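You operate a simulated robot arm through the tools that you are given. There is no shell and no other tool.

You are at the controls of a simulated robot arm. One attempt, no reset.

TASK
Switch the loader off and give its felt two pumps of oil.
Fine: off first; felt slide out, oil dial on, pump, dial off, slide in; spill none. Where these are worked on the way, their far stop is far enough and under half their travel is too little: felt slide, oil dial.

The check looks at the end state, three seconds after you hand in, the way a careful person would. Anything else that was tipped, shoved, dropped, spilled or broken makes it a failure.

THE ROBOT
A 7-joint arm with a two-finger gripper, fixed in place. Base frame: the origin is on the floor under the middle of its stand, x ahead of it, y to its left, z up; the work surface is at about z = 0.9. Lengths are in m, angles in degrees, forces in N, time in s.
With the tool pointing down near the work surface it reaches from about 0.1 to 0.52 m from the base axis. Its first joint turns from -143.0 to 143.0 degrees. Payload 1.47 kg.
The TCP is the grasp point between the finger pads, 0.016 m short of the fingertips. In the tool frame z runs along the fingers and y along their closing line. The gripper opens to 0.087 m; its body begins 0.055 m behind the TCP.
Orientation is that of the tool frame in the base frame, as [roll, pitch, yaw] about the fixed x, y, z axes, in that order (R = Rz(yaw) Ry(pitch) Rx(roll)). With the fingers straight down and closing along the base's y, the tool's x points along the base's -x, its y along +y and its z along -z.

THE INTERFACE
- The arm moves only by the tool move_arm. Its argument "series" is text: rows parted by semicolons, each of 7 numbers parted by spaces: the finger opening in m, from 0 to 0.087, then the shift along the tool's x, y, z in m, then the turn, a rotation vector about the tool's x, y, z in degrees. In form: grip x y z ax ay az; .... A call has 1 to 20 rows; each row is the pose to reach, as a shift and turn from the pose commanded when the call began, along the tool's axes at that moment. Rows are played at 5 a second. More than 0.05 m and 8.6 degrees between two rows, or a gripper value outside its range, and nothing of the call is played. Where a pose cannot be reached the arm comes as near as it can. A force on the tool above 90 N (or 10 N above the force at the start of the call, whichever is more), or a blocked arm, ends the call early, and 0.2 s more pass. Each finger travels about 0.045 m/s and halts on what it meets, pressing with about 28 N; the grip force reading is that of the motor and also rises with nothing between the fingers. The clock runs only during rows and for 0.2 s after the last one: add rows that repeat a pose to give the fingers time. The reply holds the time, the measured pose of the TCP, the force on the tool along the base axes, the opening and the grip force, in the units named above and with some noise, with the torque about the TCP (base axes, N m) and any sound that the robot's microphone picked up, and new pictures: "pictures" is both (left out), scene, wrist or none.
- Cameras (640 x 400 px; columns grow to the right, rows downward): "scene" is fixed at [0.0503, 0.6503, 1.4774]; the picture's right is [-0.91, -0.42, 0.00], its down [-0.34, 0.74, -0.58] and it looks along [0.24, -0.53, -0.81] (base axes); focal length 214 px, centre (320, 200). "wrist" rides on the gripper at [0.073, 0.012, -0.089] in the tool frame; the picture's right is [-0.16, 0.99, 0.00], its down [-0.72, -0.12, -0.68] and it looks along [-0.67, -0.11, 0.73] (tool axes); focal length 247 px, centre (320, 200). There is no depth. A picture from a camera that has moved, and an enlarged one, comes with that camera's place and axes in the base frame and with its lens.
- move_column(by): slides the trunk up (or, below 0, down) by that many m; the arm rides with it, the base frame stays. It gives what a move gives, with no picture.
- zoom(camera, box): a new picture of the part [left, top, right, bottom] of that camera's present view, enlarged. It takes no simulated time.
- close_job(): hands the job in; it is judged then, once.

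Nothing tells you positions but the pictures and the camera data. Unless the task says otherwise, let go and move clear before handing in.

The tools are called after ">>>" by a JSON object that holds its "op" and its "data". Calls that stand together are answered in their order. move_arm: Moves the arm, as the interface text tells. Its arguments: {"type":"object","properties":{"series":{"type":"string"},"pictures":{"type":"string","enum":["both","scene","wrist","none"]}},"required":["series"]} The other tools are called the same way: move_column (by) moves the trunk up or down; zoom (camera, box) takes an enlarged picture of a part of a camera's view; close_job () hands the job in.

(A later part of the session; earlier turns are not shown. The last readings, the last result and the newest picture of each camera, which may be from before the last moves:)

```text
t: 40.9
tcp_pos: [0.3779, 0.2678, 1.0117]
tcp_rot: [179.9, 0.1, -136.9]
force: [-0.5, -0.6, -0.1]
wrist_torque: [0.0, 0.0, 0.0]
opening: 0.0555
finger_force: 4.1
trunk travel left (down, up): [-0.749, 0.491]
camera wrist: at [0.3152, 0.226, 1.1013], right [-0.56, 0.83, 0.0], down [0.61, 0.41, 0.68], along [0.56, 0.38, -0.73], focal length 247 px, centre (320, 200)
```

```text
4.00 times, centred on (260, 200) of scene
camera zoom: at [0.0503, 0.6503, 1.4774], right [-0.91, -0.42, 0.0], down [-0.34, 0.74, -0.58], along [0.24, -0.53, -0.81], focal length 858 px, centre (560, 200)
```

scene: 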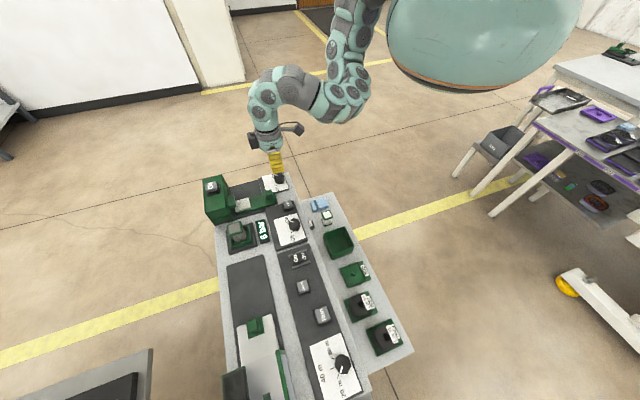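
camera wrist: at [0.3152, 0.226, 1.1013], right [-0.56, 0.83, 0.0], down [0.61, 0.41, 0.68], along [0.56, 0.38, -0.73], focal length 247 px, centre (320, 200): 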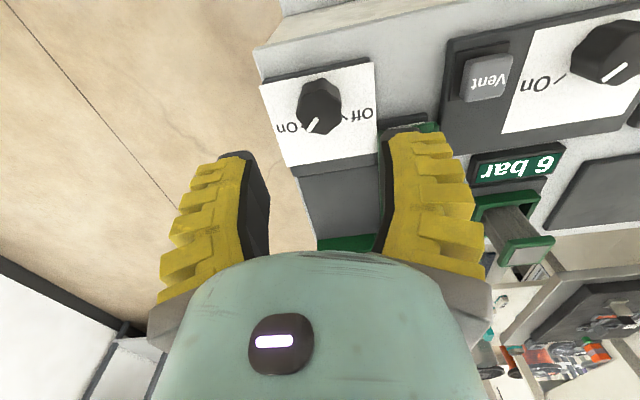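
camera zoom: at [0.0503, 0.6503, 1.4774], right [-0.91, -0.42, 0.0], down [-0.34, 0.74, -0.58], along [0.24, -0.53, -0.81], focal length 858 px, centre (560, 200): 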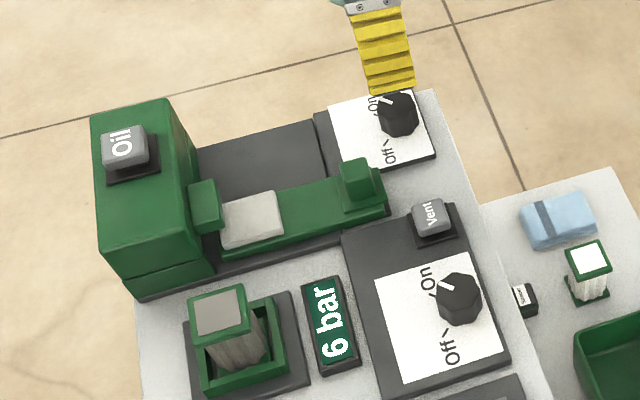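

The dial mark now points to On. Next I'm moving up towards the "Oil" button on top of the block (about u' −0.03, v' 0.657, z 0.99), tilting the tool 45° outward to reach it.

>>> {"op": "move_arm", "data": {"series": "0.05 -0.01 0.006 -0.01 0 -7.5 0; 0.03 -0.025 0.012 -0.02 0 -15 0; 0.01 -0.045 0.018 -0.03 0 -22.5 0; 0 -0.065 0.024 -0.04 0 -30 0; 0 -0.085 0.03 -0.05 0 -37.5 0; 0 -0.1 0.031 -0.06 0 -45 0; 0 -0.1 0.031 -0.06 0 -45 0", "pictures": "both"}}

>>> {"op": "zoom", "data": {"camera": "wrist", "box": [220, 40, 420, 240]}}

>>> {"op": "zoom", "data": {"camera": "scene", "box": [190, 130, 310, 230]}}

```text
t: 42.5
tcp_pos: [0.4312, 0.3587, 1.0731]
tcp_rot: [179.8, 45.1, -137.1]
force: [-0.7, -1.0, 0.7]
wrist_torque: [0.04, -0.04, -0.01]
opening: 0.0001
finger_force: 27.8
trunk travel left (down, up): [-0.749, 0.491]
camera wrist: at [0.3365, 0.2886, 1.0839], right [-0.59, 0.8, 0.11], down [0.1, -0.07, 0.99], along [0.8, 0.6, -0.04], focal length 247 px, centre (320, 200)
```

scene: 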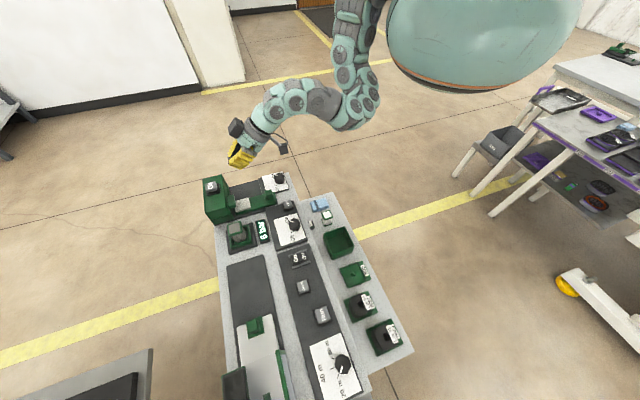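
wrist: 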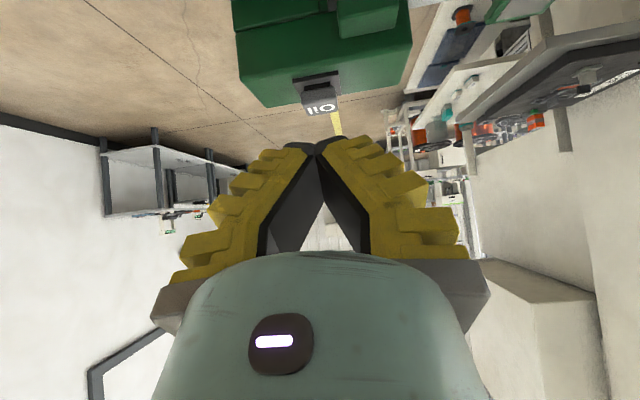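

```text
2.00 times, centred on (320, 140) of wrist
camera zoom: at [0.3365, 0.2886, 1.0839], right [-0.59, 0.8, 0.11], down [0.1, -0.07, 0.99], along [0.8, 0.6, -0.04], focal length 494 px, centre (320, 320)
```

zoom: 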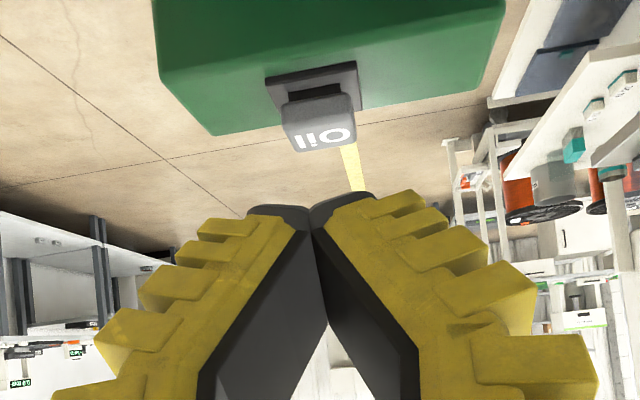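

```text
4.00 times, centred on (250, 180) of scene
camera zoom: at [0.0503, 0.6503, 1.4774], right [-0.91, -0.42, 0.0], down [-0.34, 0.74, -0.58], along [0.24, -0.53, -0.81], focal length 858 px, centre (600, 280)
```

zoom: 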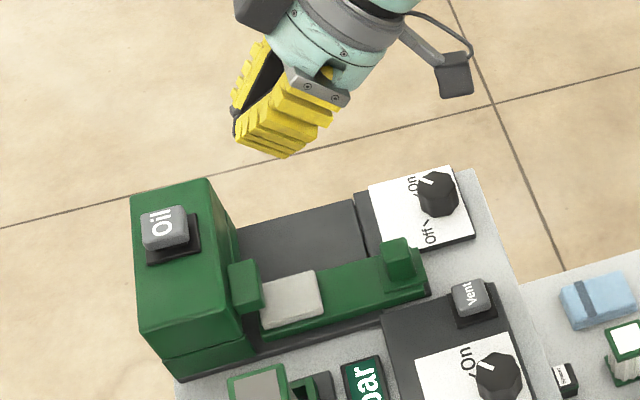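

The Oil button's top is at about u' −0.032, v' 0.656, z 0.995 and the fingers are in line with it. Moving to just above it.

>>> {"op": "move_arm", "data": {"series": "0 -0.0162 0 0.0294 0 0 0; 0 -0.0325 0 0.0589 0 0 0; 0 -0.0487 0 0.0883 0 0 0; 0 -0.0487 0 0.0883 0 0 0", "pictures": "both"}}

>>> {"op": "zoom", "data": {"camera": "wrist", "box": [220, 40, 420, 240]}}

>>> {"op": "zoom", "data": {"camera": "scene", "box": [180, 130, 300, 230]}}

```text
t: 43.5
tcp_pos: [0.501, 0.4249, 1.0424]
tcp_rot: [179.9, 44.8, -137.2]
force: [0.0, 0.1, -0.1]
wrist_torque: [-0.04, 0.01, 0.03]
opening: 0.0
finger_force: 28.4
trunk travel left (down, up): [-0.749, 0.491]
camera wrist: at [0.4075, 0.3553, 1.0554], right [-0.59, 0.8, 0.11], down [0.1, -0.06, 0.99], along [0.8, 0.6, -0.04], focal length 247 px, centre (320, 200)
```

scene: 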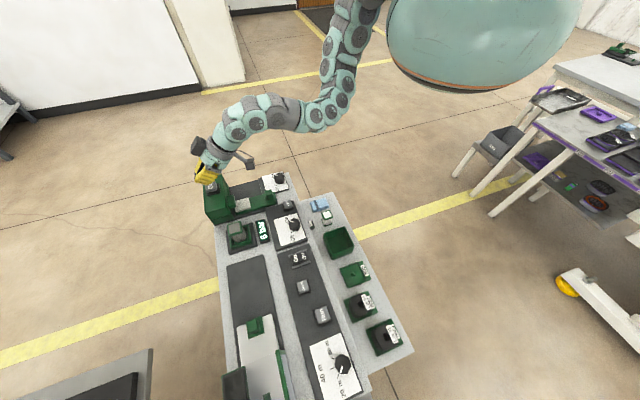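
wrist: 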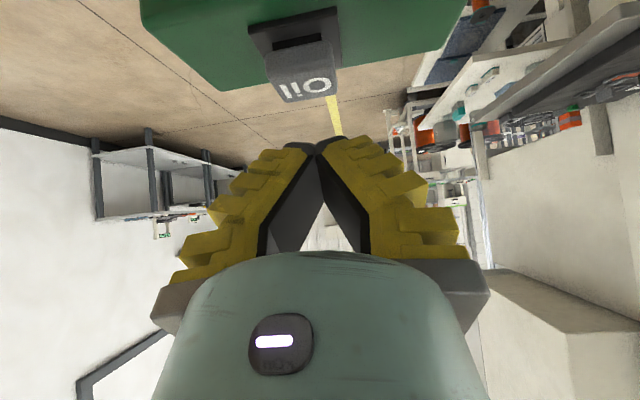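

```text
2.00 times, centred on (320, 140) of wrist
camera zoom: at [0.4075, 0.3553, 1.0554], right [-0.59, 0.8, 0.11], down [0.1, -0.06, 0.99], along [0.8, 0.6, -0.04], focal length 494 px, centre (320, 320)
```

zoom: 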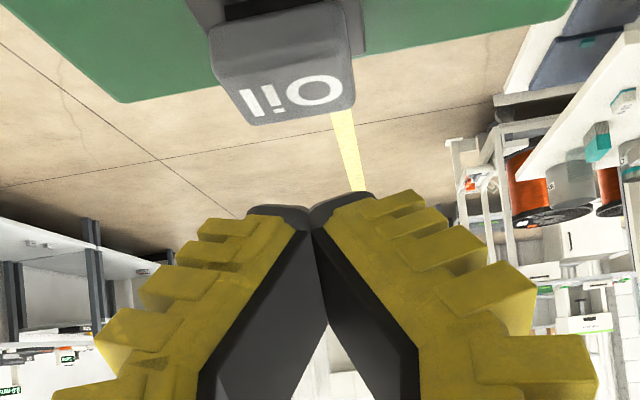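

```text
4.00 times, centred on (240, 180) of scene
camera zoom: at [0.0503, 0.6503, 1.4774], right [-0.91, -0.42, 0.0], down [-0.34, 0.74, -0.58], along [0.24, -0.53, -0.81], focal length 858 px, centre (640, 280)
```

zoom: 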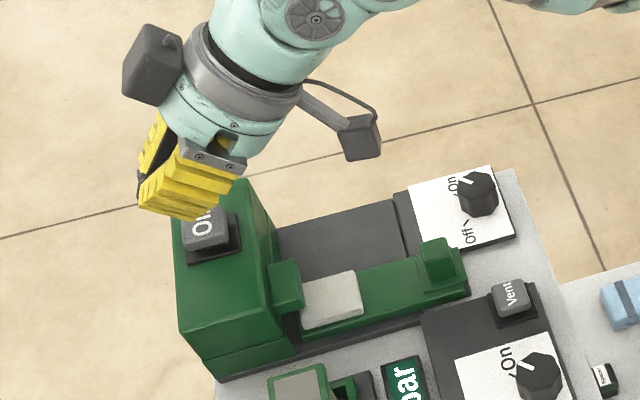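

The closed fingertips are over the button, about 2.4 cm above its top. Coming straight down to just short of contact.

>>> {"op": "move_arm", "data": {"series": "0 0.005 -0.001 0.005 0 0 0; 0 0.0099 -0.0015 0.0099 0 0 0; 0 0.0148 -0.0015 0.0148 0 0 0; 0 0.0148 -0.0015 0.0148 0 0 0", "pictures": "both"}}

>>> {"op": "zoom", "data": {"camera": "wrist", "box": [220, 0, 420, 200]}}

>>> {"op": "zoom", "data": {"camera": "scene", "box": [180, 150, 260, 220]}}

```text
t: 44.5
tcp_pos: [0.5021, 0.4242, 1.0222]
tcp_rot: [179.9, 45.1, -137.1]
force: [-0.2, -0.5, -0.3]
wrist_torque: [0.01, 0.01, 0.02]
opening: 0.0001
finger_force: 28.3
trunk travel left (down, up): [-0.749, 0.491]
camera wrist: at [0.4088, 0.3537, 1.0348], right [-0.59, 0.8, 0.11], down [0.1, -0.07, 0.99], along [0.8, 0.6, -0.04], focal length 247 px, centre (320, 200)
```

scene: 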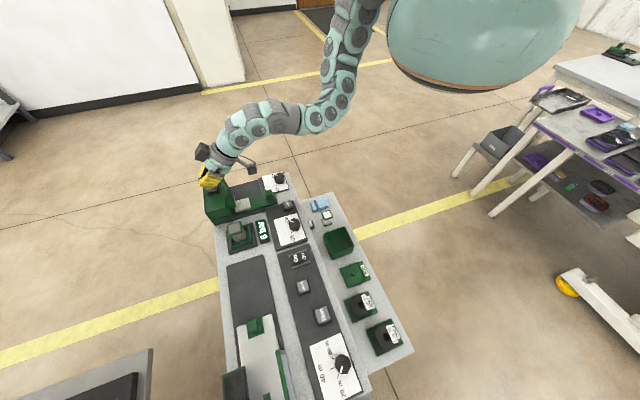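
wrist: 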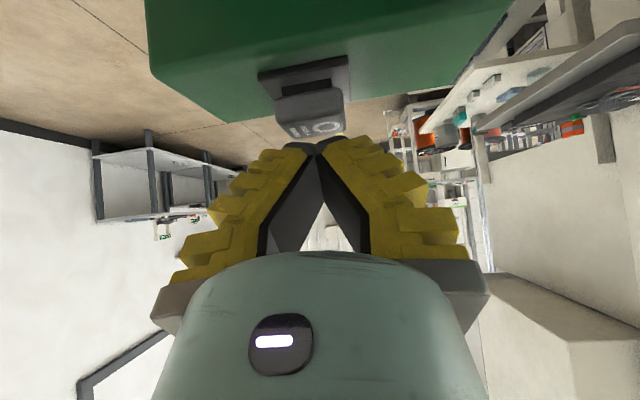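

```text
2.00 times, centred on (320, 100) of wrist
camera zoom: at [0.4088, 0.3537, 1.0348], right [-0.59, 0.8, 0.11], down [0.1, -0.07, 0.99], along [0.8, 0.6, -0.04], focal length 494 px, centre (320, 400)
```

zoom: 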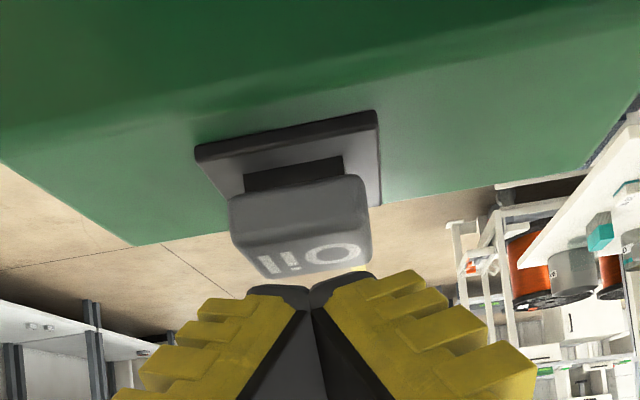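

```text
5.71 times, centred on (220, 185) of scene
camera zoom: at [0.0503, 0.6503, 1.4774], right [-0.91, -0.42, 0.0], down [-0.34, 0.74, -0.58], along [0.24, -0.53, -0.81], focal length 1226 px, centre (891, 286)
```

zoom: 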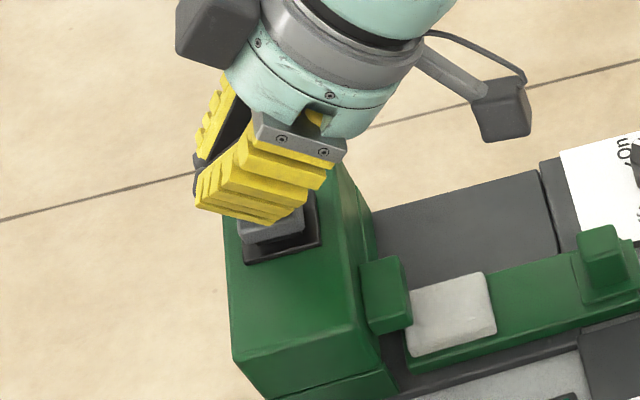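

>>> {"op": "move_arm", "data": {"series": "0 0.0014 0 0.0014 0 0 0; 0 0.0028 0 0.0028 0 0 0; 0 0.0042 0 0.0042 0 0 0; 0 0.0042 0 0.0042 0 0 0", "pictures": "wrist"}}

>>> {"op": "zoom", "data": {"camera": "wrist", "box": [220, 0, 420, 200]}}

>>> {"op": "zoom", "data": {"camera": "scene", "box": [180, 150, 260, 220]}}

```text
t: 45.5
tcp_pos: [0.5024, 0.4221, 1.0163]
tcp_rot: [179.9, 45.0, -137.1]
force: [0.6, -0.2, 0.9]
wrist_torque: [0.02, -0.01, 0.01]
opening: 0.0001
finger_force: 28.2
trunk travel left (down, up): [-0.749, 0.491]
camera wrist: at [0.4084, 0.3535, 1.0289], right [-0.59, 0.8, 0.11], down [0.1, -0.06, 0.99], along [0.8, 0.6, -0.04], focal length 247 px, centre (320, 200)
```

wrist: 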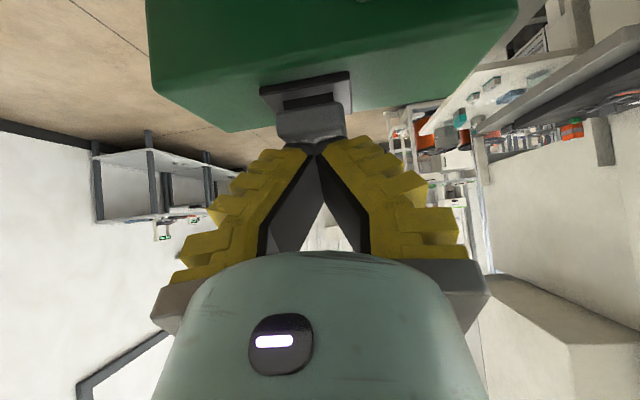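

```text
2.00 times, centred on (320, 100) of wrist
camera zoom: at [0.4084, 0.3535, 1.0289], right [-0.59, 0.8, 0.11], down [0.1, -0.06, 0.99], along [0.8, 0.6, -0.04], focal length 494 px, centre (320, 400)
```

zoom: 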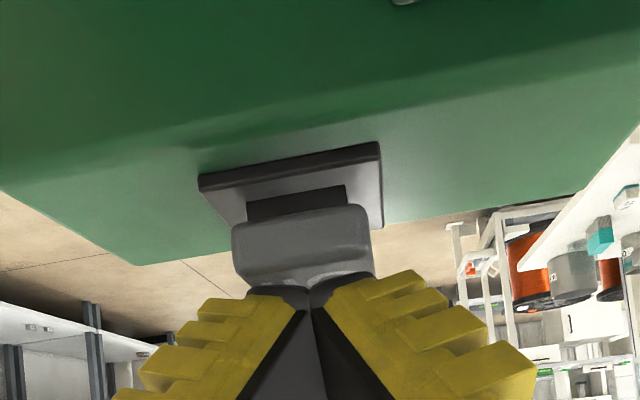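

```text
5.71 times, centred on (220, 185) of scene
camera zoom: at [0.0503, 0.6503, 1.4774], right [-0.91, -0.42, 0.0], down [-0.34, 0.74, -0.58], along [0.24, -0.53, -0.81], focal length 1226 px, centre (891, 286)
```

zoom: 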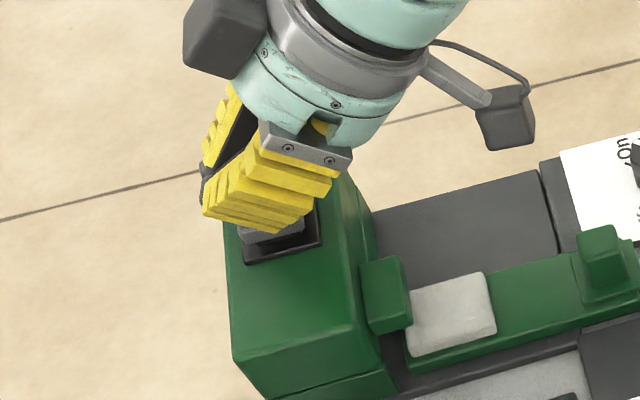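

>>> {"op": "move_arm", "data": {"series": "0 0.0014 0 0.0014 0 0 0; 0 0.0028 0 0.0028 0 0 0; 0 0.0028 0 0.0028 0 0 0", "pictures": "none"}}

>>> {"op": "zoom", "data": {"camera": "wrist", "box": [220, 0, 420, 200]}}

```text
t: 46.3
tcp_pos: [0.5031, 0.4242, 1.0133]
tcp_rot: [179.9, 45.0, -137.1]
force: [-0.5, 0.1, 0.2]
wrist_torque: [0.03, -0.01, 0.02]
opening: 0.0057
finger_force: 27.8
trunk travel left (down, up): [-0.749, 0.491]
```

```text
2.00 times, centred on (320, 100) of wrist
camera zoom: at [0.4087, 0.3537, 1.0253], right [-0.59, 0.8, 0.11], down [0.1, -0.06, 0.99], along [0.8, 0.6, -0.04], focal length 494 px, centre (320, 400)
```

zoom: 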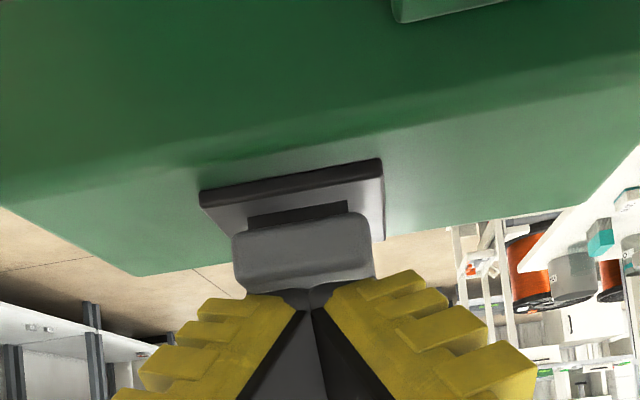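

The opening reading jumped to 6 mm with no force. I'll hold still and re-read before pressing further.

>>> {"op": "move_arm", "data": {"series": "0 0 0 0 0 0 0; 0 0 0 0 0 0 0", "pictures": "both"}}

>>> {"op": "zoom", "data": {"camera": "wrist", "box": [270, 100, 370, 200]}}

>>> {"op": "zoom", "data": {"camera": "scene", "box": [190, 160, 240, 210]}}

```text
t: 46.9
tcp_pos: [0.5024, 0.4248, 1.0124]
tcp_rot: [179.8, 45.0, -137.2]
force: [-0.3, -0.4, 0.4]
wrist_torque: [-0.01, 0.04, -0.01]
opening: 0.006
finger_force: 28.1
trunk travel left (down, up): [-0.749, 0.491]
camera wrist: at [0.4087, 0.3537, 1.0253], right [-0.59, 0.8, 0.11], down [0.1, -0.06, 0.99], along [0.8, 0.6, -0.04], focal length 247 px, centre (320, 200)
```

scene: 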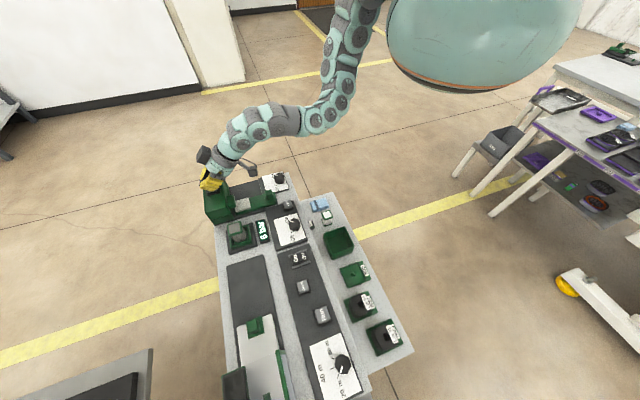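
wrist: 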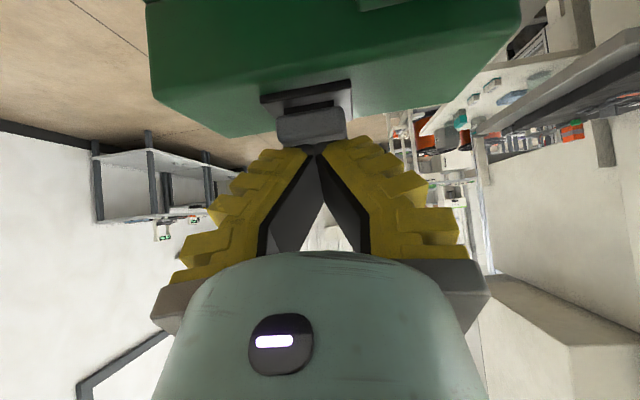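

```text
4.00 times, centred on (320, 150) of wrist
camera zoom: at [0.4087, 0.3537, 1.0253], right [-0.59, 0.8, 0.11], down [0.1, -0.06, 0.99], along [0.8, 0.6, -0.04], focal length 988 px, centre (320, 400)
```

zoom: 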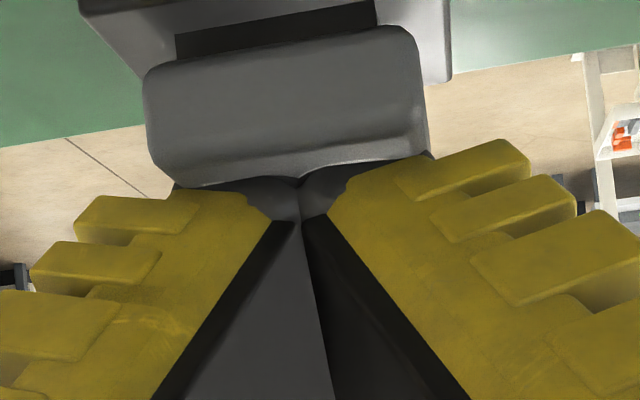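

```text
8.00 times, centred on (215, 185) of scene
camera zoom: at [0.0503, 0.6503, 1.4774], right [-0.91, -0.42, 0.0], down [-0.34, 0.74, -0.58], along [0.24, -0.53, -0.81], focal length 1716 px, centre (1160, 320)
```

zoom: 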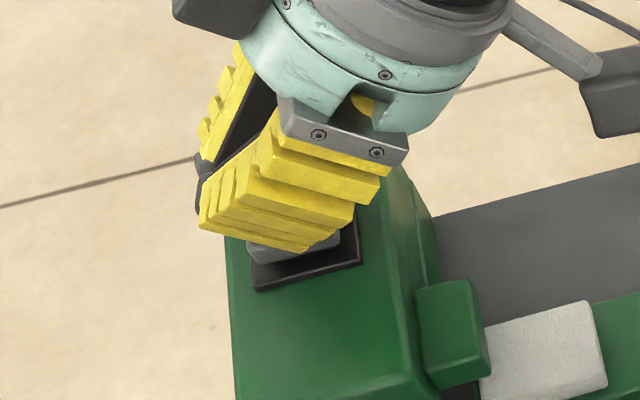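

>>> {"op": "move_arm", "data": {"series": "0 0.0014 0 0.0014 0 0 0; 0 0.0021 0 0.0021 0 0 0; 0 0.0021 0 0.0021 0 0 0", "pictures": "none"}}

>>> {"op": "zoom", "data": {"camera": "wrist", "box": [270, 80, 370, 180]}}

>>> {"op": "zoom", "data": {"camera": "scene", "box": [190, 160, 240, 210]}}

```text
t: 47.7
tcp_pos: [0.5024, 0.4238, 1.0105]
tcp_rot: [180.0, 45.0, -137.0]
force: [0.8, -0.2, 2.8]
wrist_torque: [0.02, -0.01, 0.01]
opening: 0.0058
finger_force: 28.5
trunk travel left (down, up): [-0.749, 0.491]
```

```text
4.00 times, centred on (320, 130) of wrist
camera zoom: at [0.4087, 0.3537, 1.0224], right [-0.59, 0.8, 0.11], down [0.1, -0.06, 0.99], along [0.8, 0.6, -0.04], focal length 988 px, centre (320, 480)
```

zoom: 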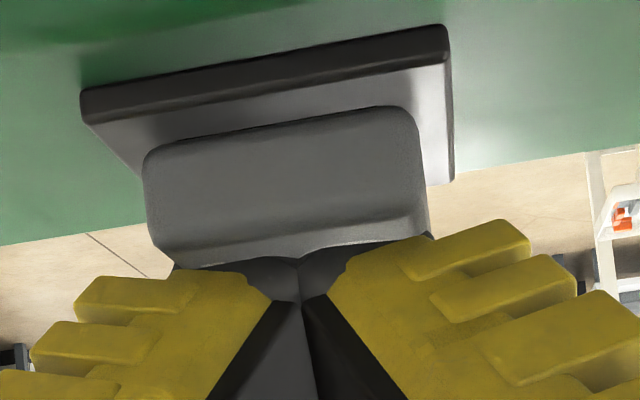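

```text
8.00 times, centred on (215, 185) of scene
camera zoom: at [0.0503, 0.6503, 1.4774], right [-0.91, -0.42, 0.0], down [-0.34, 0.74, -0.58], along [0.24, -0.53, -0.81], focal length 1716 px, centre (1160, 320)
```

zoom: 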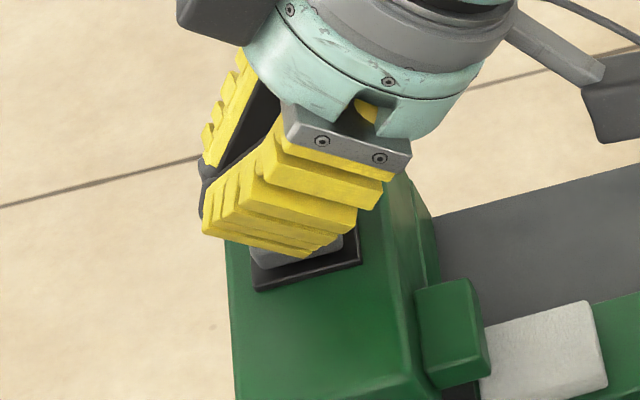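

The button is going down (2.8 N, stem no longer visible). Pressing a bit more to complete the first stroke.

>>> {"op": "move_arm", "data": {"series": "0 0.0014 0 0.0014 0 0 0; 0 0.0028 0 0.0028 0 0 0; 0 0.0028 0 0.0028 0 0 0", "pictures": "none"}}

>>> {"op": "zoom", "data": {"camera": "wrist", "box": [270, 80, 370, 180]}}

>>> {"op": "zoom", "data": {"camera": "scene", "box": [190, 160, 260, 230]}}

```text
t: 48.5
tcp_pos: [0.5033, 0.424, 1.0065]
tcp_rot: [179.8, 45.0, -137.1]
force: [-0.9, -1.6, 4.0]
wrist_torque: [-0.05, 0.02, 0.0]
opening: 0.0059
finger_force: 28.4
trunk travel left (down, up): [-0.749, 0.491]
heard: click
```

```text
4.00 times, centred on (320, 130) of wrist
camera zoom: at [0.4088, 0.3539, 1.0185], right [-0.59, 0.8, 0.11], down [0.1, -0.07, 0.99], along [0.8, 0.6, -0.04], focal length 988 px, centre (320, 480)
```

zoom: 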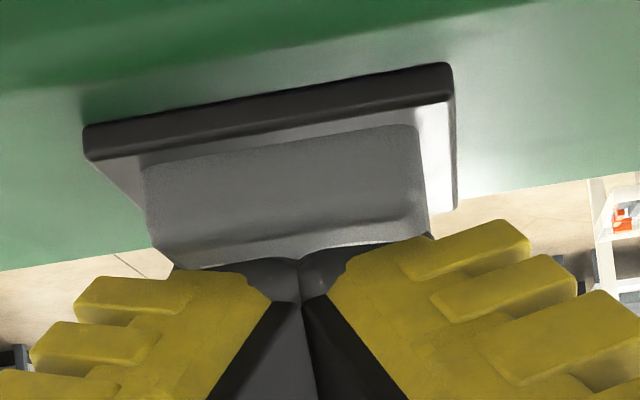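

```text
5.71 times, centred on (225, 195) of scene
camera zoom: at [0.0503, 0.6503, 1.4774], right [-0.91, -0.42, 0.0], down [-0.34, 0.74, -0.58], along [0.24, -0.53, -0.81], focal length 1226 px, centre (863, 229)
```

zoom: 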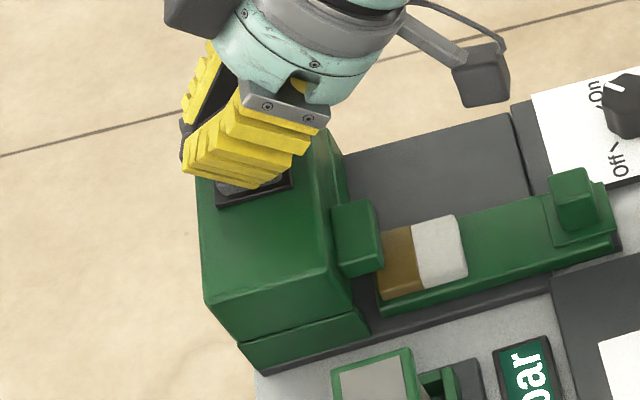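

A click was heard and half of the felt has turned brown: that's one pump. I'll raise to release the button fully.

>>> {"op": "move_arm", "data": {"series": "0 -0.005 0 -0.005 0 0 0; 0 -0.01 0 -0.01 0 0 0; 0 -0.014 0 -0.014 0 0 0; 0 -0.014 0 -0.014 0 0 0", "pictures": "none"}}

>>> {"op": "zoom", "data": {"camera": "wrist", "box": [220, 0, 420, 200]}}

>>> {"op": "zoom", "data": {"camera": "scene", "box": [190, 160, 260, 230]}}

```text
t: 49.5
tcp_pos: [0.5023, 0.4235, 1.0265]
tcp_rot: [179.9, 44.9, -137.1]
force: [-0.6, -0.1, -0.8]
wrist_torque: [-0.02, -0.03, 0.05]
opening: 0.0
finger_force: 28.0
trunk travel left (down, up): [-0.749, 0.491]
```

```text
2.00 times, centred on (320, 100) of wrist
camera zoom: at [0.408, 0.353, 1.0379], right [-0.59, 0.8, 0.11], down [0.1, -0.06, 0.99], along [0.8, 0.6, -0.04], focal length 494 px, centre (320, 400)
```

zoom: 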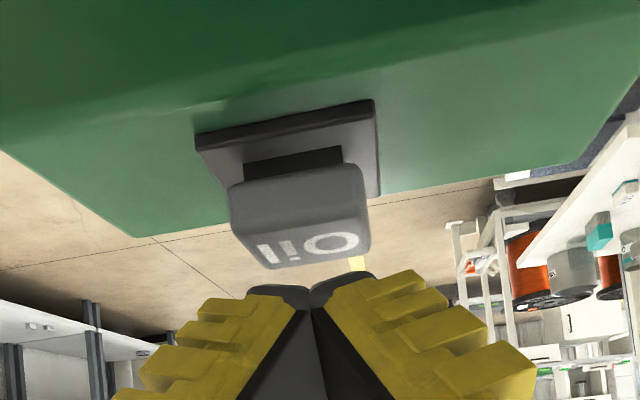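

```text
5.71 times, centred on (225, 195) of scene
camera zoom: at [0.0503, 0.6503, 1.4774], right [-0.91, -0.42, 0.0], down [-0.34, 0.74, -0.58], along [0.24, -0.53, -0.81], focal length 1226 px, centre (863, 229)
```

zoom: 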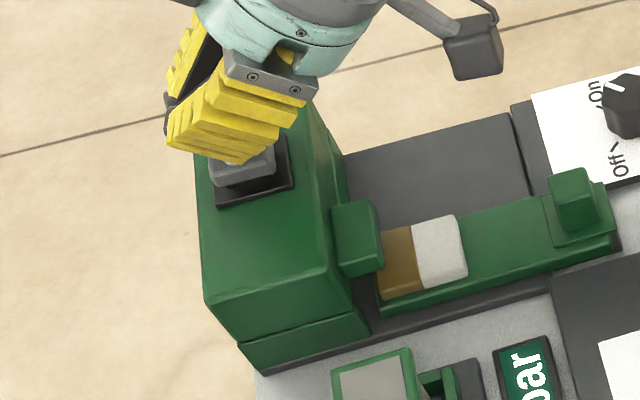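

The button has sprung back fully. Second pump: pressing to the same depth.

>>> {"op": "move_arm", "data": {"series": "0 0.005 0 0.005 0 0 0; 0 0.009 0 0.009 0 0 0; 0 0.0115 0 0.0115 0 0 0; 0 0.013 0 0.013 0 0 0; 0 0.014 0 0.014 0 0 0; 0 0.014 0 0.014 0 0 0", "pictures": "none"}}

>>> {"op": "zoom", "data": {"camera": "scene", "box": [190, 160, 260, 230]}}

```text
t: 50.9
tcp_pos: [0.5037, 0.4241, 1.0067]
tcp_rot: [179.9, 44.9, -137.0]
force: [-1.9, 0.3, 5.3]
wrist_torque: [0.01, 0.02, 0.0]
opening: 0.006
finger_force: 27.8
trunk travel left (down, up): [-0.749, 0.491]
heard: click
```

```text
5.71 times, centred on (225, 195) of scene
camera zoom: at [0.0503, 0.6503, 1.4774], right [-0.91, -0.42, 0.0], down [-0.34, 0.74, -0.58], along [0.24, -0.53, -0.81], focal length 1226 px, centre (863, 229)
```

zoom: 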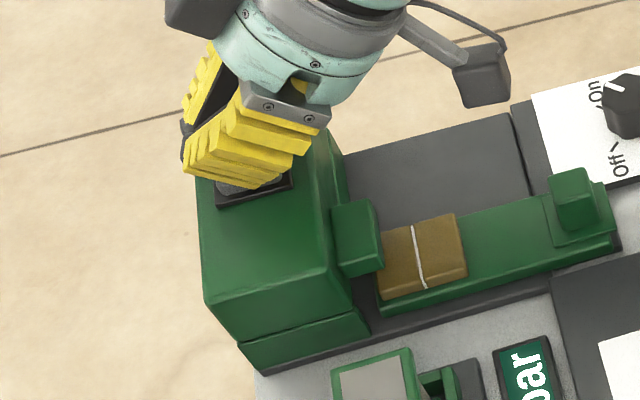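

The second click came and both halves of the felt are oiled. Releasing and backing off the way I came, then the dial goes back to Off.

>>> {"op": "move_arm", "data": {"series": "0 -0.0141 0 -0.0141 0 0 0; 0 -0.0283 0 -0.0283 0 0 0; 0 -0.0115 0 -0.0574 0 0 0; 0 0.0054 0 -0.0865 0 0 0; 0 0.0222 0 -0.1156 0 0 0; 0 0.0222 0 -0.1156 0 0 0", "pictures": "scene"}}

>>> {"op": "zoom", "data": {"camera": "scene", "box": [190, 150, 310, 250]}}

```text
t: 52.3
tcp_pos: [0.431, 0.3572, 1.0721]
tcp_rot: [180.0, 45.0, -137.1]
force: [0.6, -0.3, -0.7]
wrist_torque: [0.01, 0.01, -0.01]
opening: 0.0
finger_force: 28.1
trunk travel left (down, up): [-0.749, 0.491]
```

scene: 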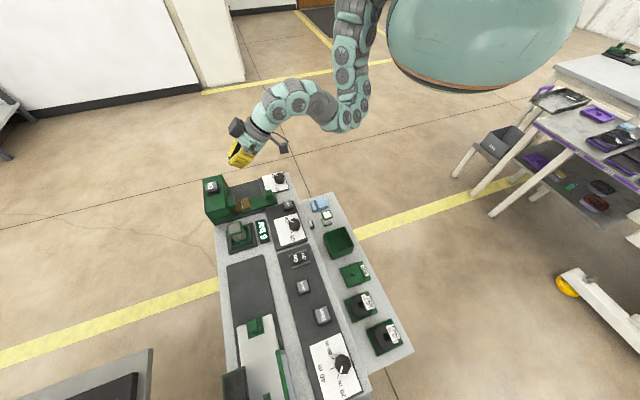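

```text
4.00 times, centred on (250, 200) of scene
camera zoom: at [0.0503, 0.6503, 1.4774], right [-0.91, -0.42, 0.0], down [-0.34, 0.74, -0.58], along [0.24, -0.53, -0.81], focal length 858 px, centre (600, 200)
```

zoom: 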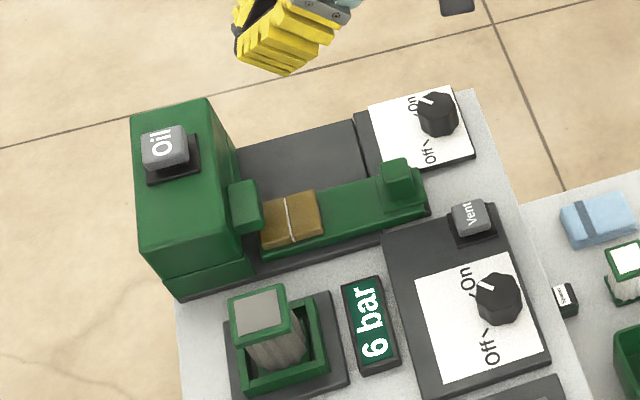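

>>> {"op": "move_arm", "data": {"series": "0.02 0.019 -0.0048 -0.0044 0 7.5 0; 0.03 0.038 -0.0096 -0.0088 0 15 0; 0.04 0.057 -0.0144 -0.0132 0 22.5 0; 0.05 0.076 -0.0191 -0.0176 0 30 0; 0.05 0.095 -0.0239 -0.022 0 37.5 0; 0.05 0.114 -0.0287 -0.0264 0 45 0; 0.05 0.114 -0.0287 -0.0264 0 45 0", "pictures": "none"}}

>>> {"op": "move_arm", "data": {"series": "0.05 0 0 0.005 0 0 8; 0.05 0 0 0.01 0 0 16; 0.05 0 0 0.015 0 0 24; 0.05 0 0 0.02 0 0 32; 0.05 0 0 0.03 0 0 36; 0.05 0 0 0.03 0 0 36", "pictures": "both"}}

>>> {"op": "zoom", "data": {"camera": "wrist", "box": [220, 20, 420, 220]}}

```text
t: 53.9
tcp_pos: [0.3784, 0.2686, 1.0102]
tcp_rot: [-180.0, -0.1, -137.2]
force: [-0.5, 0.1, -0.1]
wrist_torque: [0.0, -0.02, 0.01]
opening: 0.0553
finger_force: 3.7
trunk travel left (down, up): [-0.749, 0.491]
```

```text
t: 55.3
tcp_pos: [0.377, 0.2678, 0.9805]
tcp_rot: [-180.0, -0.1, -173.1]
force: [-1.0, -0.6, -0.6]
wrist_torque: [0.01, 0.01, -0.03]
opening: 0.0552
finger_force: 4.1
trunk travel left (down, up): [-0.749, 0.491]
camera wrist: at [0.3021, 0.2707, 1.0697], right [0.04, 1.0, 0.0], down [0.73, -0.03, 0.68], along [0.68, -0.03, -0.73], focal length 247 px, centre (320, 200)
```

scene: 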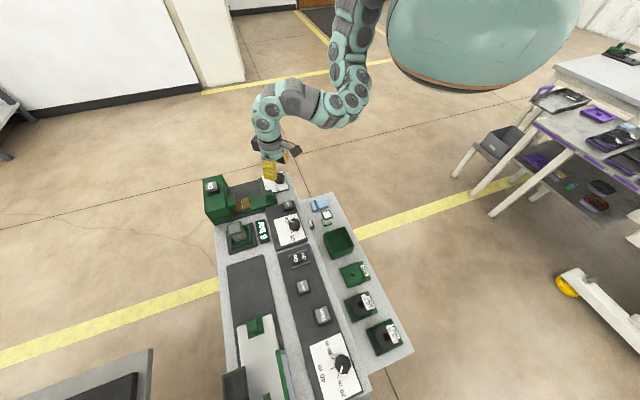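
wrist: 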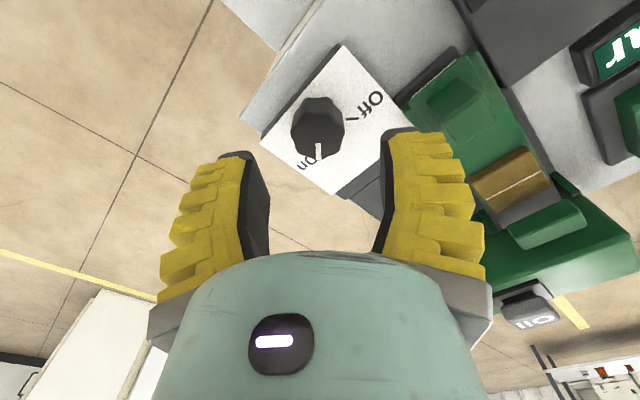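

```text
2.00 times, centred on (320, 120) of wrist
camera zoom: at [0.3021, 0.2707, 1.0697], right [0.04, 1.0, 0.0], down [0.73, -0.03, 0.68], along [0.68, -0.03, -0.73], focal length 494 px, centre (320, 360)
```

zoom: 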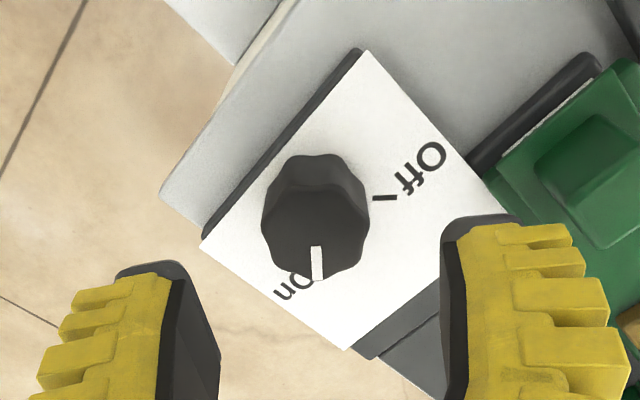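

Aligned within 2 mm. I'll correct that, narrow the opening to keep the finger clear of the slide, descend and grip the dial.

>>> {"op": "move_arm", "data": {"series": "0.041 -0.0015 -0.0015 0.01 0 0 0; 0.041 -0.0015 -0.0015 0.024 0 0 0; 0.041 -0.0015 -0.0015 0.036 0 0 0; 0.041 -0.0015 -0.0015 0.044 0 0 0; 0.041 -0.0015 -0.0015 0.0485 0 0 0; 0.041 -0.0015 -0.0015 0.0485 0 0 0", "pictures": "both"}}

>>> {"op": "zoom", "data": {"camera": "wrist", "box": [220, 40, 420, 240]}}

>>> {"op": "zoom", "data": {"camera": "scene", "box": [220, 140, 310, 220]}}

```text
t: 56.7
tcp_pos: [0.3795, 0.268, 0.9319]
tcp_rot: [-179.9, 0.0, -172.9]
force: [0.8, 0.3, 0.1]
wrist_torque: [-0.01, 0.03, 0.0]
opening: 0.0466
finger_force: 4.2
trunk travel left (down, up): [-0.749, 0.491]
camera wrist: at [0.3039, 0.2694, 1.0212], right [0.04, 1.0, 0.0], down [0.73, -0.03, 0.68], along [0.68, -0.02, -0.73], focal length 247 px, centre (320, 200)
```

scene: 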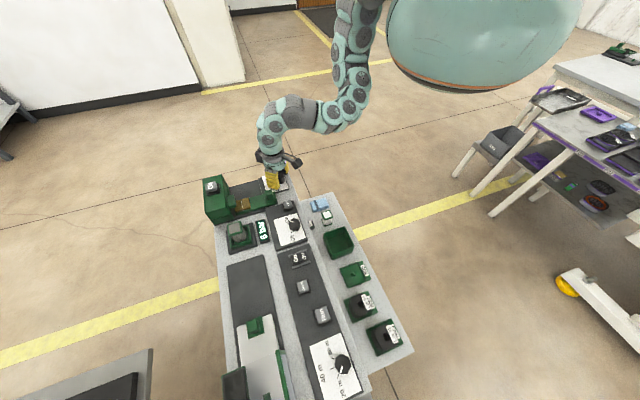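
wrist: 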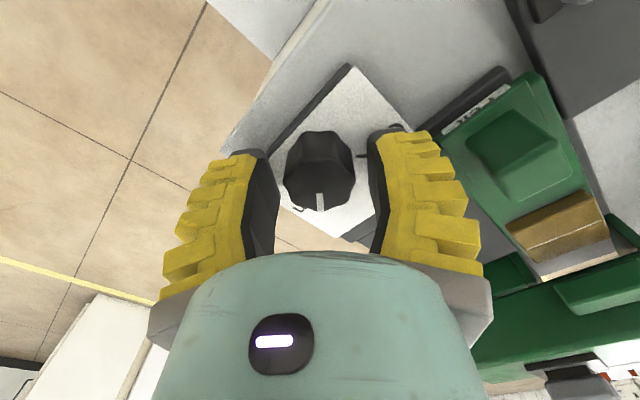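

```text
2.00 times, centred on (320, 140) of wrist
camera zoom: at [0.3039, 0.2694, 1.0212], right [0.04, 1.0, 0.0], down [0.73, -0.03, 0.68], along [0.68, -0.02, -0.73], focal length 494 px, centre (320, 320)
```

zoom: 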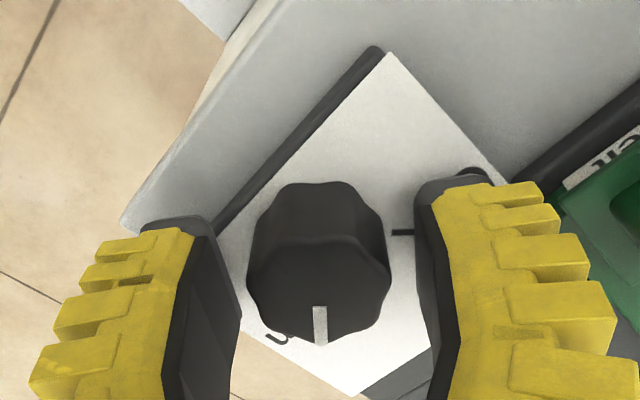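

```text
5.00 times, centred on (265, 180) of scene
camera zoom: at [0.0503, 0.6503, 1.4774], right [-0.91, -0.42, 0.0], down [-0.34, 0.74, -0.58], along [0.24, -0.53, -0.81], focal length 1072 px, centre (595, 300)
```

zoom: 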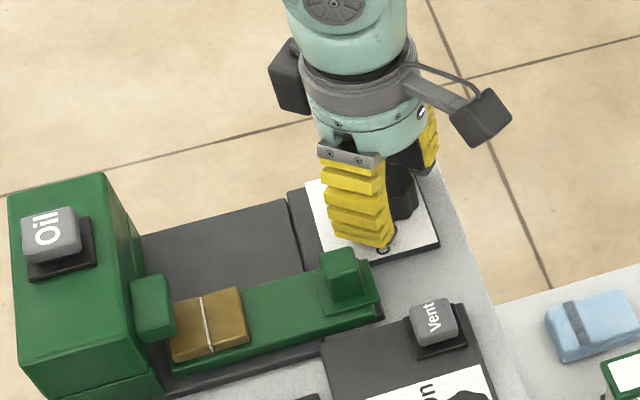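

Good clearance. Closing and turning counter-clockwise back to Off.

>>> {"op": "move_arm", "data": {"series": "0.02 0 0 0 0 0 0; 0 0 0 0 0 0 0; 0 0 0 0 0 0 0; 0 0 0 0 0 0 -8; 0 0 0 0 0 0 -16; 0 0 0 0 0 0 -24; 0 0 0 0 0 0 -32; 0 0 0 0 0 0 -40; 0 0 0 0 0 0 -48; 0 0 0 0 0 0 -56; 0 0 0 0 0 0 -64; 0 0 0 0 0 0 -72; 0 0 0 0 0 0 -80; 0 0 0 0 0 0 -86; 0 0 0 0 0 0 -86", "pictures": "both"}}

>>> {"op": "zoom", "data": {"camera": "wrist", "box": [220, 40, 420, 240]}}

```text
t: 59.9
tcp_pos: [0.3771, 0.2674, 0.9315]
tcp_rot: [179.8, 0.2, -86.9]
force: [-16.9, -2.3, 19.7]
wrist_torque: [-0.19, 0.2, -0.06]
opening: 0.0256
finger_force: 30.3
trunk travel left (down, up): [-0.749, 0.491]
camera wrist: at [0.3682, 0.1939, 1.0208], right [-0.99, 0.1, 0.0], down [0.08, 0.73, 0.68], along [0.07, 0.68, -0.73], focal length 247 px, centre (320, 200)
```

scene: 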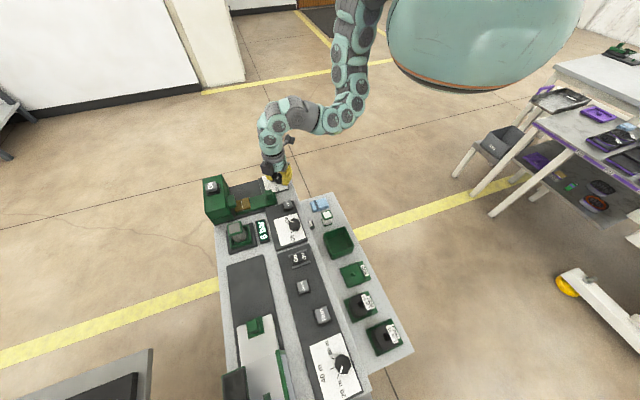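
wrist: 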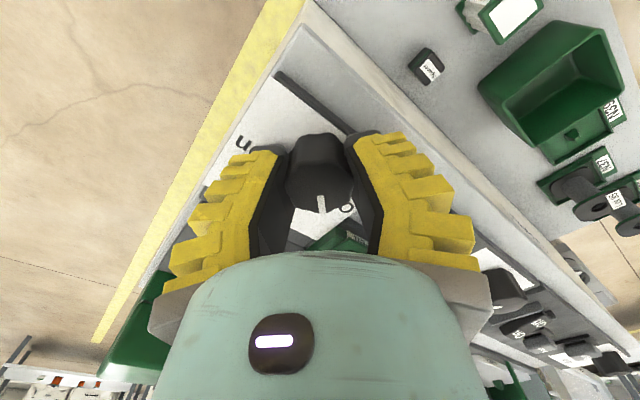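

```text
2.00 times, centred on (320, 140) of wrist
camera zoom: at [0.3682, 0.1939, 1.0208], right [-0.99, 0.1, 0.0], down [0.08, 0.73, 0.68], along [0.07, 0.68, -0.73], focal length 494 px, centre (320, 320)
```

zoom: 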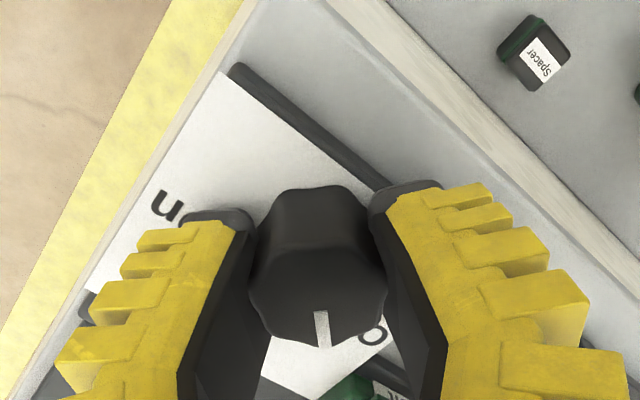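

>>> {"op": "move_arm", "data": {"series": "0 0 0 0 0 0 -3; 0 0 0 0 0 0 -5; 0 0 0 0 0 0 -5", "pictures": "none"}}

>>> {"op": "zoom", "data": {"camera": "wrist", "box": [220, 40, 420, 240]}}

```text
t: 60.7
tcp_pos: [0.3785, 0.267, 0.9301]
tcp_rot: [179.8, 0.0, -81.9]
force: [-11.2, -2.3, 4.9]
wrist_torque: [-0.11, 0.04, -0.09]
opening: 0.0241
finger_force: 29.9
trunk travel left (down, up): [-0.749, 0.491]
```

```text
2.00 times, centred on (320, 140) of wrist
camera zoom: at [0.3747, 0.1929, 1.0205], right [-1.0, 0.02, 0.0], down [0.02, 0.73, 0.68], along [0.01, 0.68, -0.73], focal length 494 px, centre (320, 320)
```

zoom: 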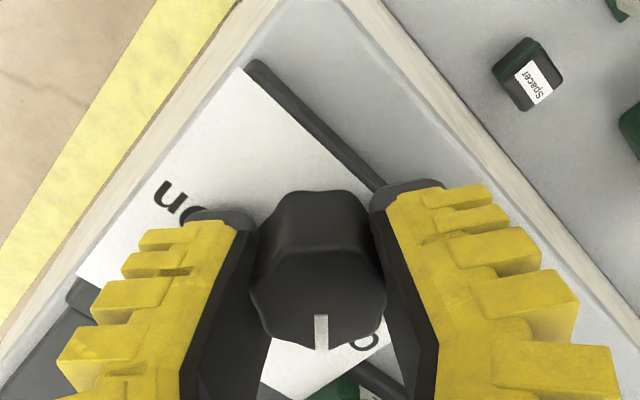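

The mark is back exactly where it was originally (Off), with the fingers now slipping at the stop. Releasing and lifting to verify.

>>> {"op": "move_arm", "data": {"series": "0.03 0 0 0 0 0 0; 0.045 0 0 0 0 0 0; 0.045 0 0 0 0 0 0; 0.045 0 0 -0.015 0 0 0; 0.045 0 0 -0.04 0 0 0; 0.045 0 0 -0.055 0 0 8; 0.045 0 0 -0.07 0 0 16; 0.045 0 0 -0.078 0 0 24; 0.045 0 0 -0.078 0 0 32; 0.045 0 0 -0.078 0 0 40; 0.045 0 0 -0.078 0 0 48; 0.045 0 0 -0.078 0 0 55; 0.045 0 0 -0.078 0 0 55", "pictures": "both"}}

>>> {"op": "zoom", "data": {"camera": "wrist", "box": [220, 0, 420, 200]}}

>>> {"op": "zoom", "data": {"camera": "scene", "box": [190, 150, 310, 250]}}

```text
t: 63.5
tcp_pos: [0.38, 0.2684, 1.0093]
tcp_rot: [179.9, 0.0, -137.1]
force: [0.4, -0.1, -0.4]
wrist_torque: [0.04, -0.03, -0.02]
opening: 0.0505
finger_force: 4.4
trunk travel left (down, up): [-0.749, 0.491]
camera wrist: at [0.3167, 0.2261, 1.0995], right [-0.56, 0.83, 0.0], down [0.61, 0.41, 0.68], along [0.56, 0.38, -0.73], focal length 247 px, centre (320, 200)
```

scene: 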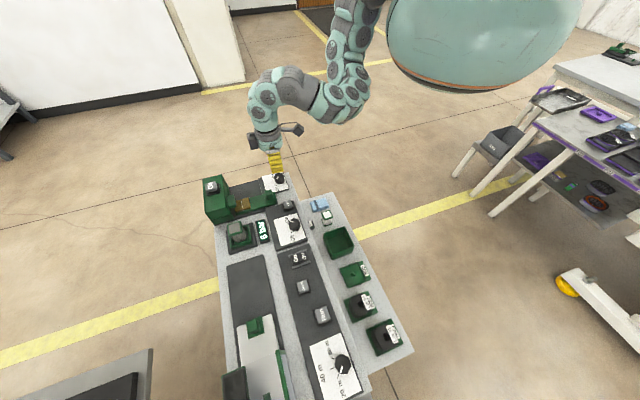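
wrist: 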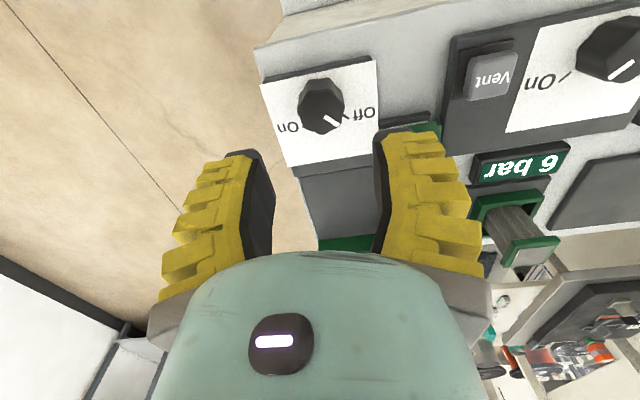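

```text
2.00 times, centred on (320, 100) of wrist
camera zoom: at [0.3167, 0.2261, 1.0995], right [-0.56, 0.83, 0.0], down [0.61, 0.41, 0.68], along [0.56, 0.38, -0.73], focal length 494 px, centre (320, 400)
```

zoom: 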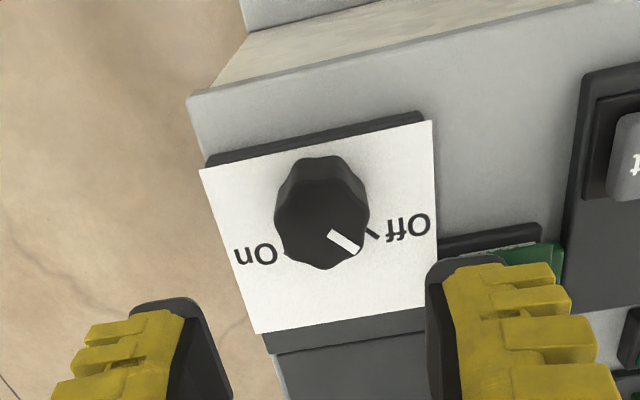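

```text
4.00 times, centred on (250, 200) of scene
camera zoom: at [0.0503, 0.6503, 1.4774], right [-0.91, -0.42, 0.0], down [-0.34, 0.74, -0.58], along [0.24, -0.53, -0.81], focal length 858 px, centre (600, 200)
```

zoom: 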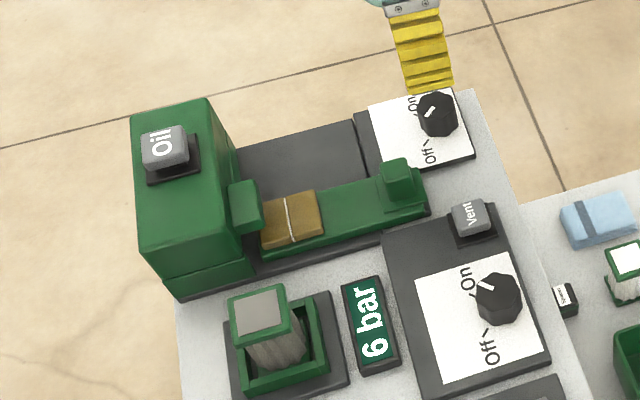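

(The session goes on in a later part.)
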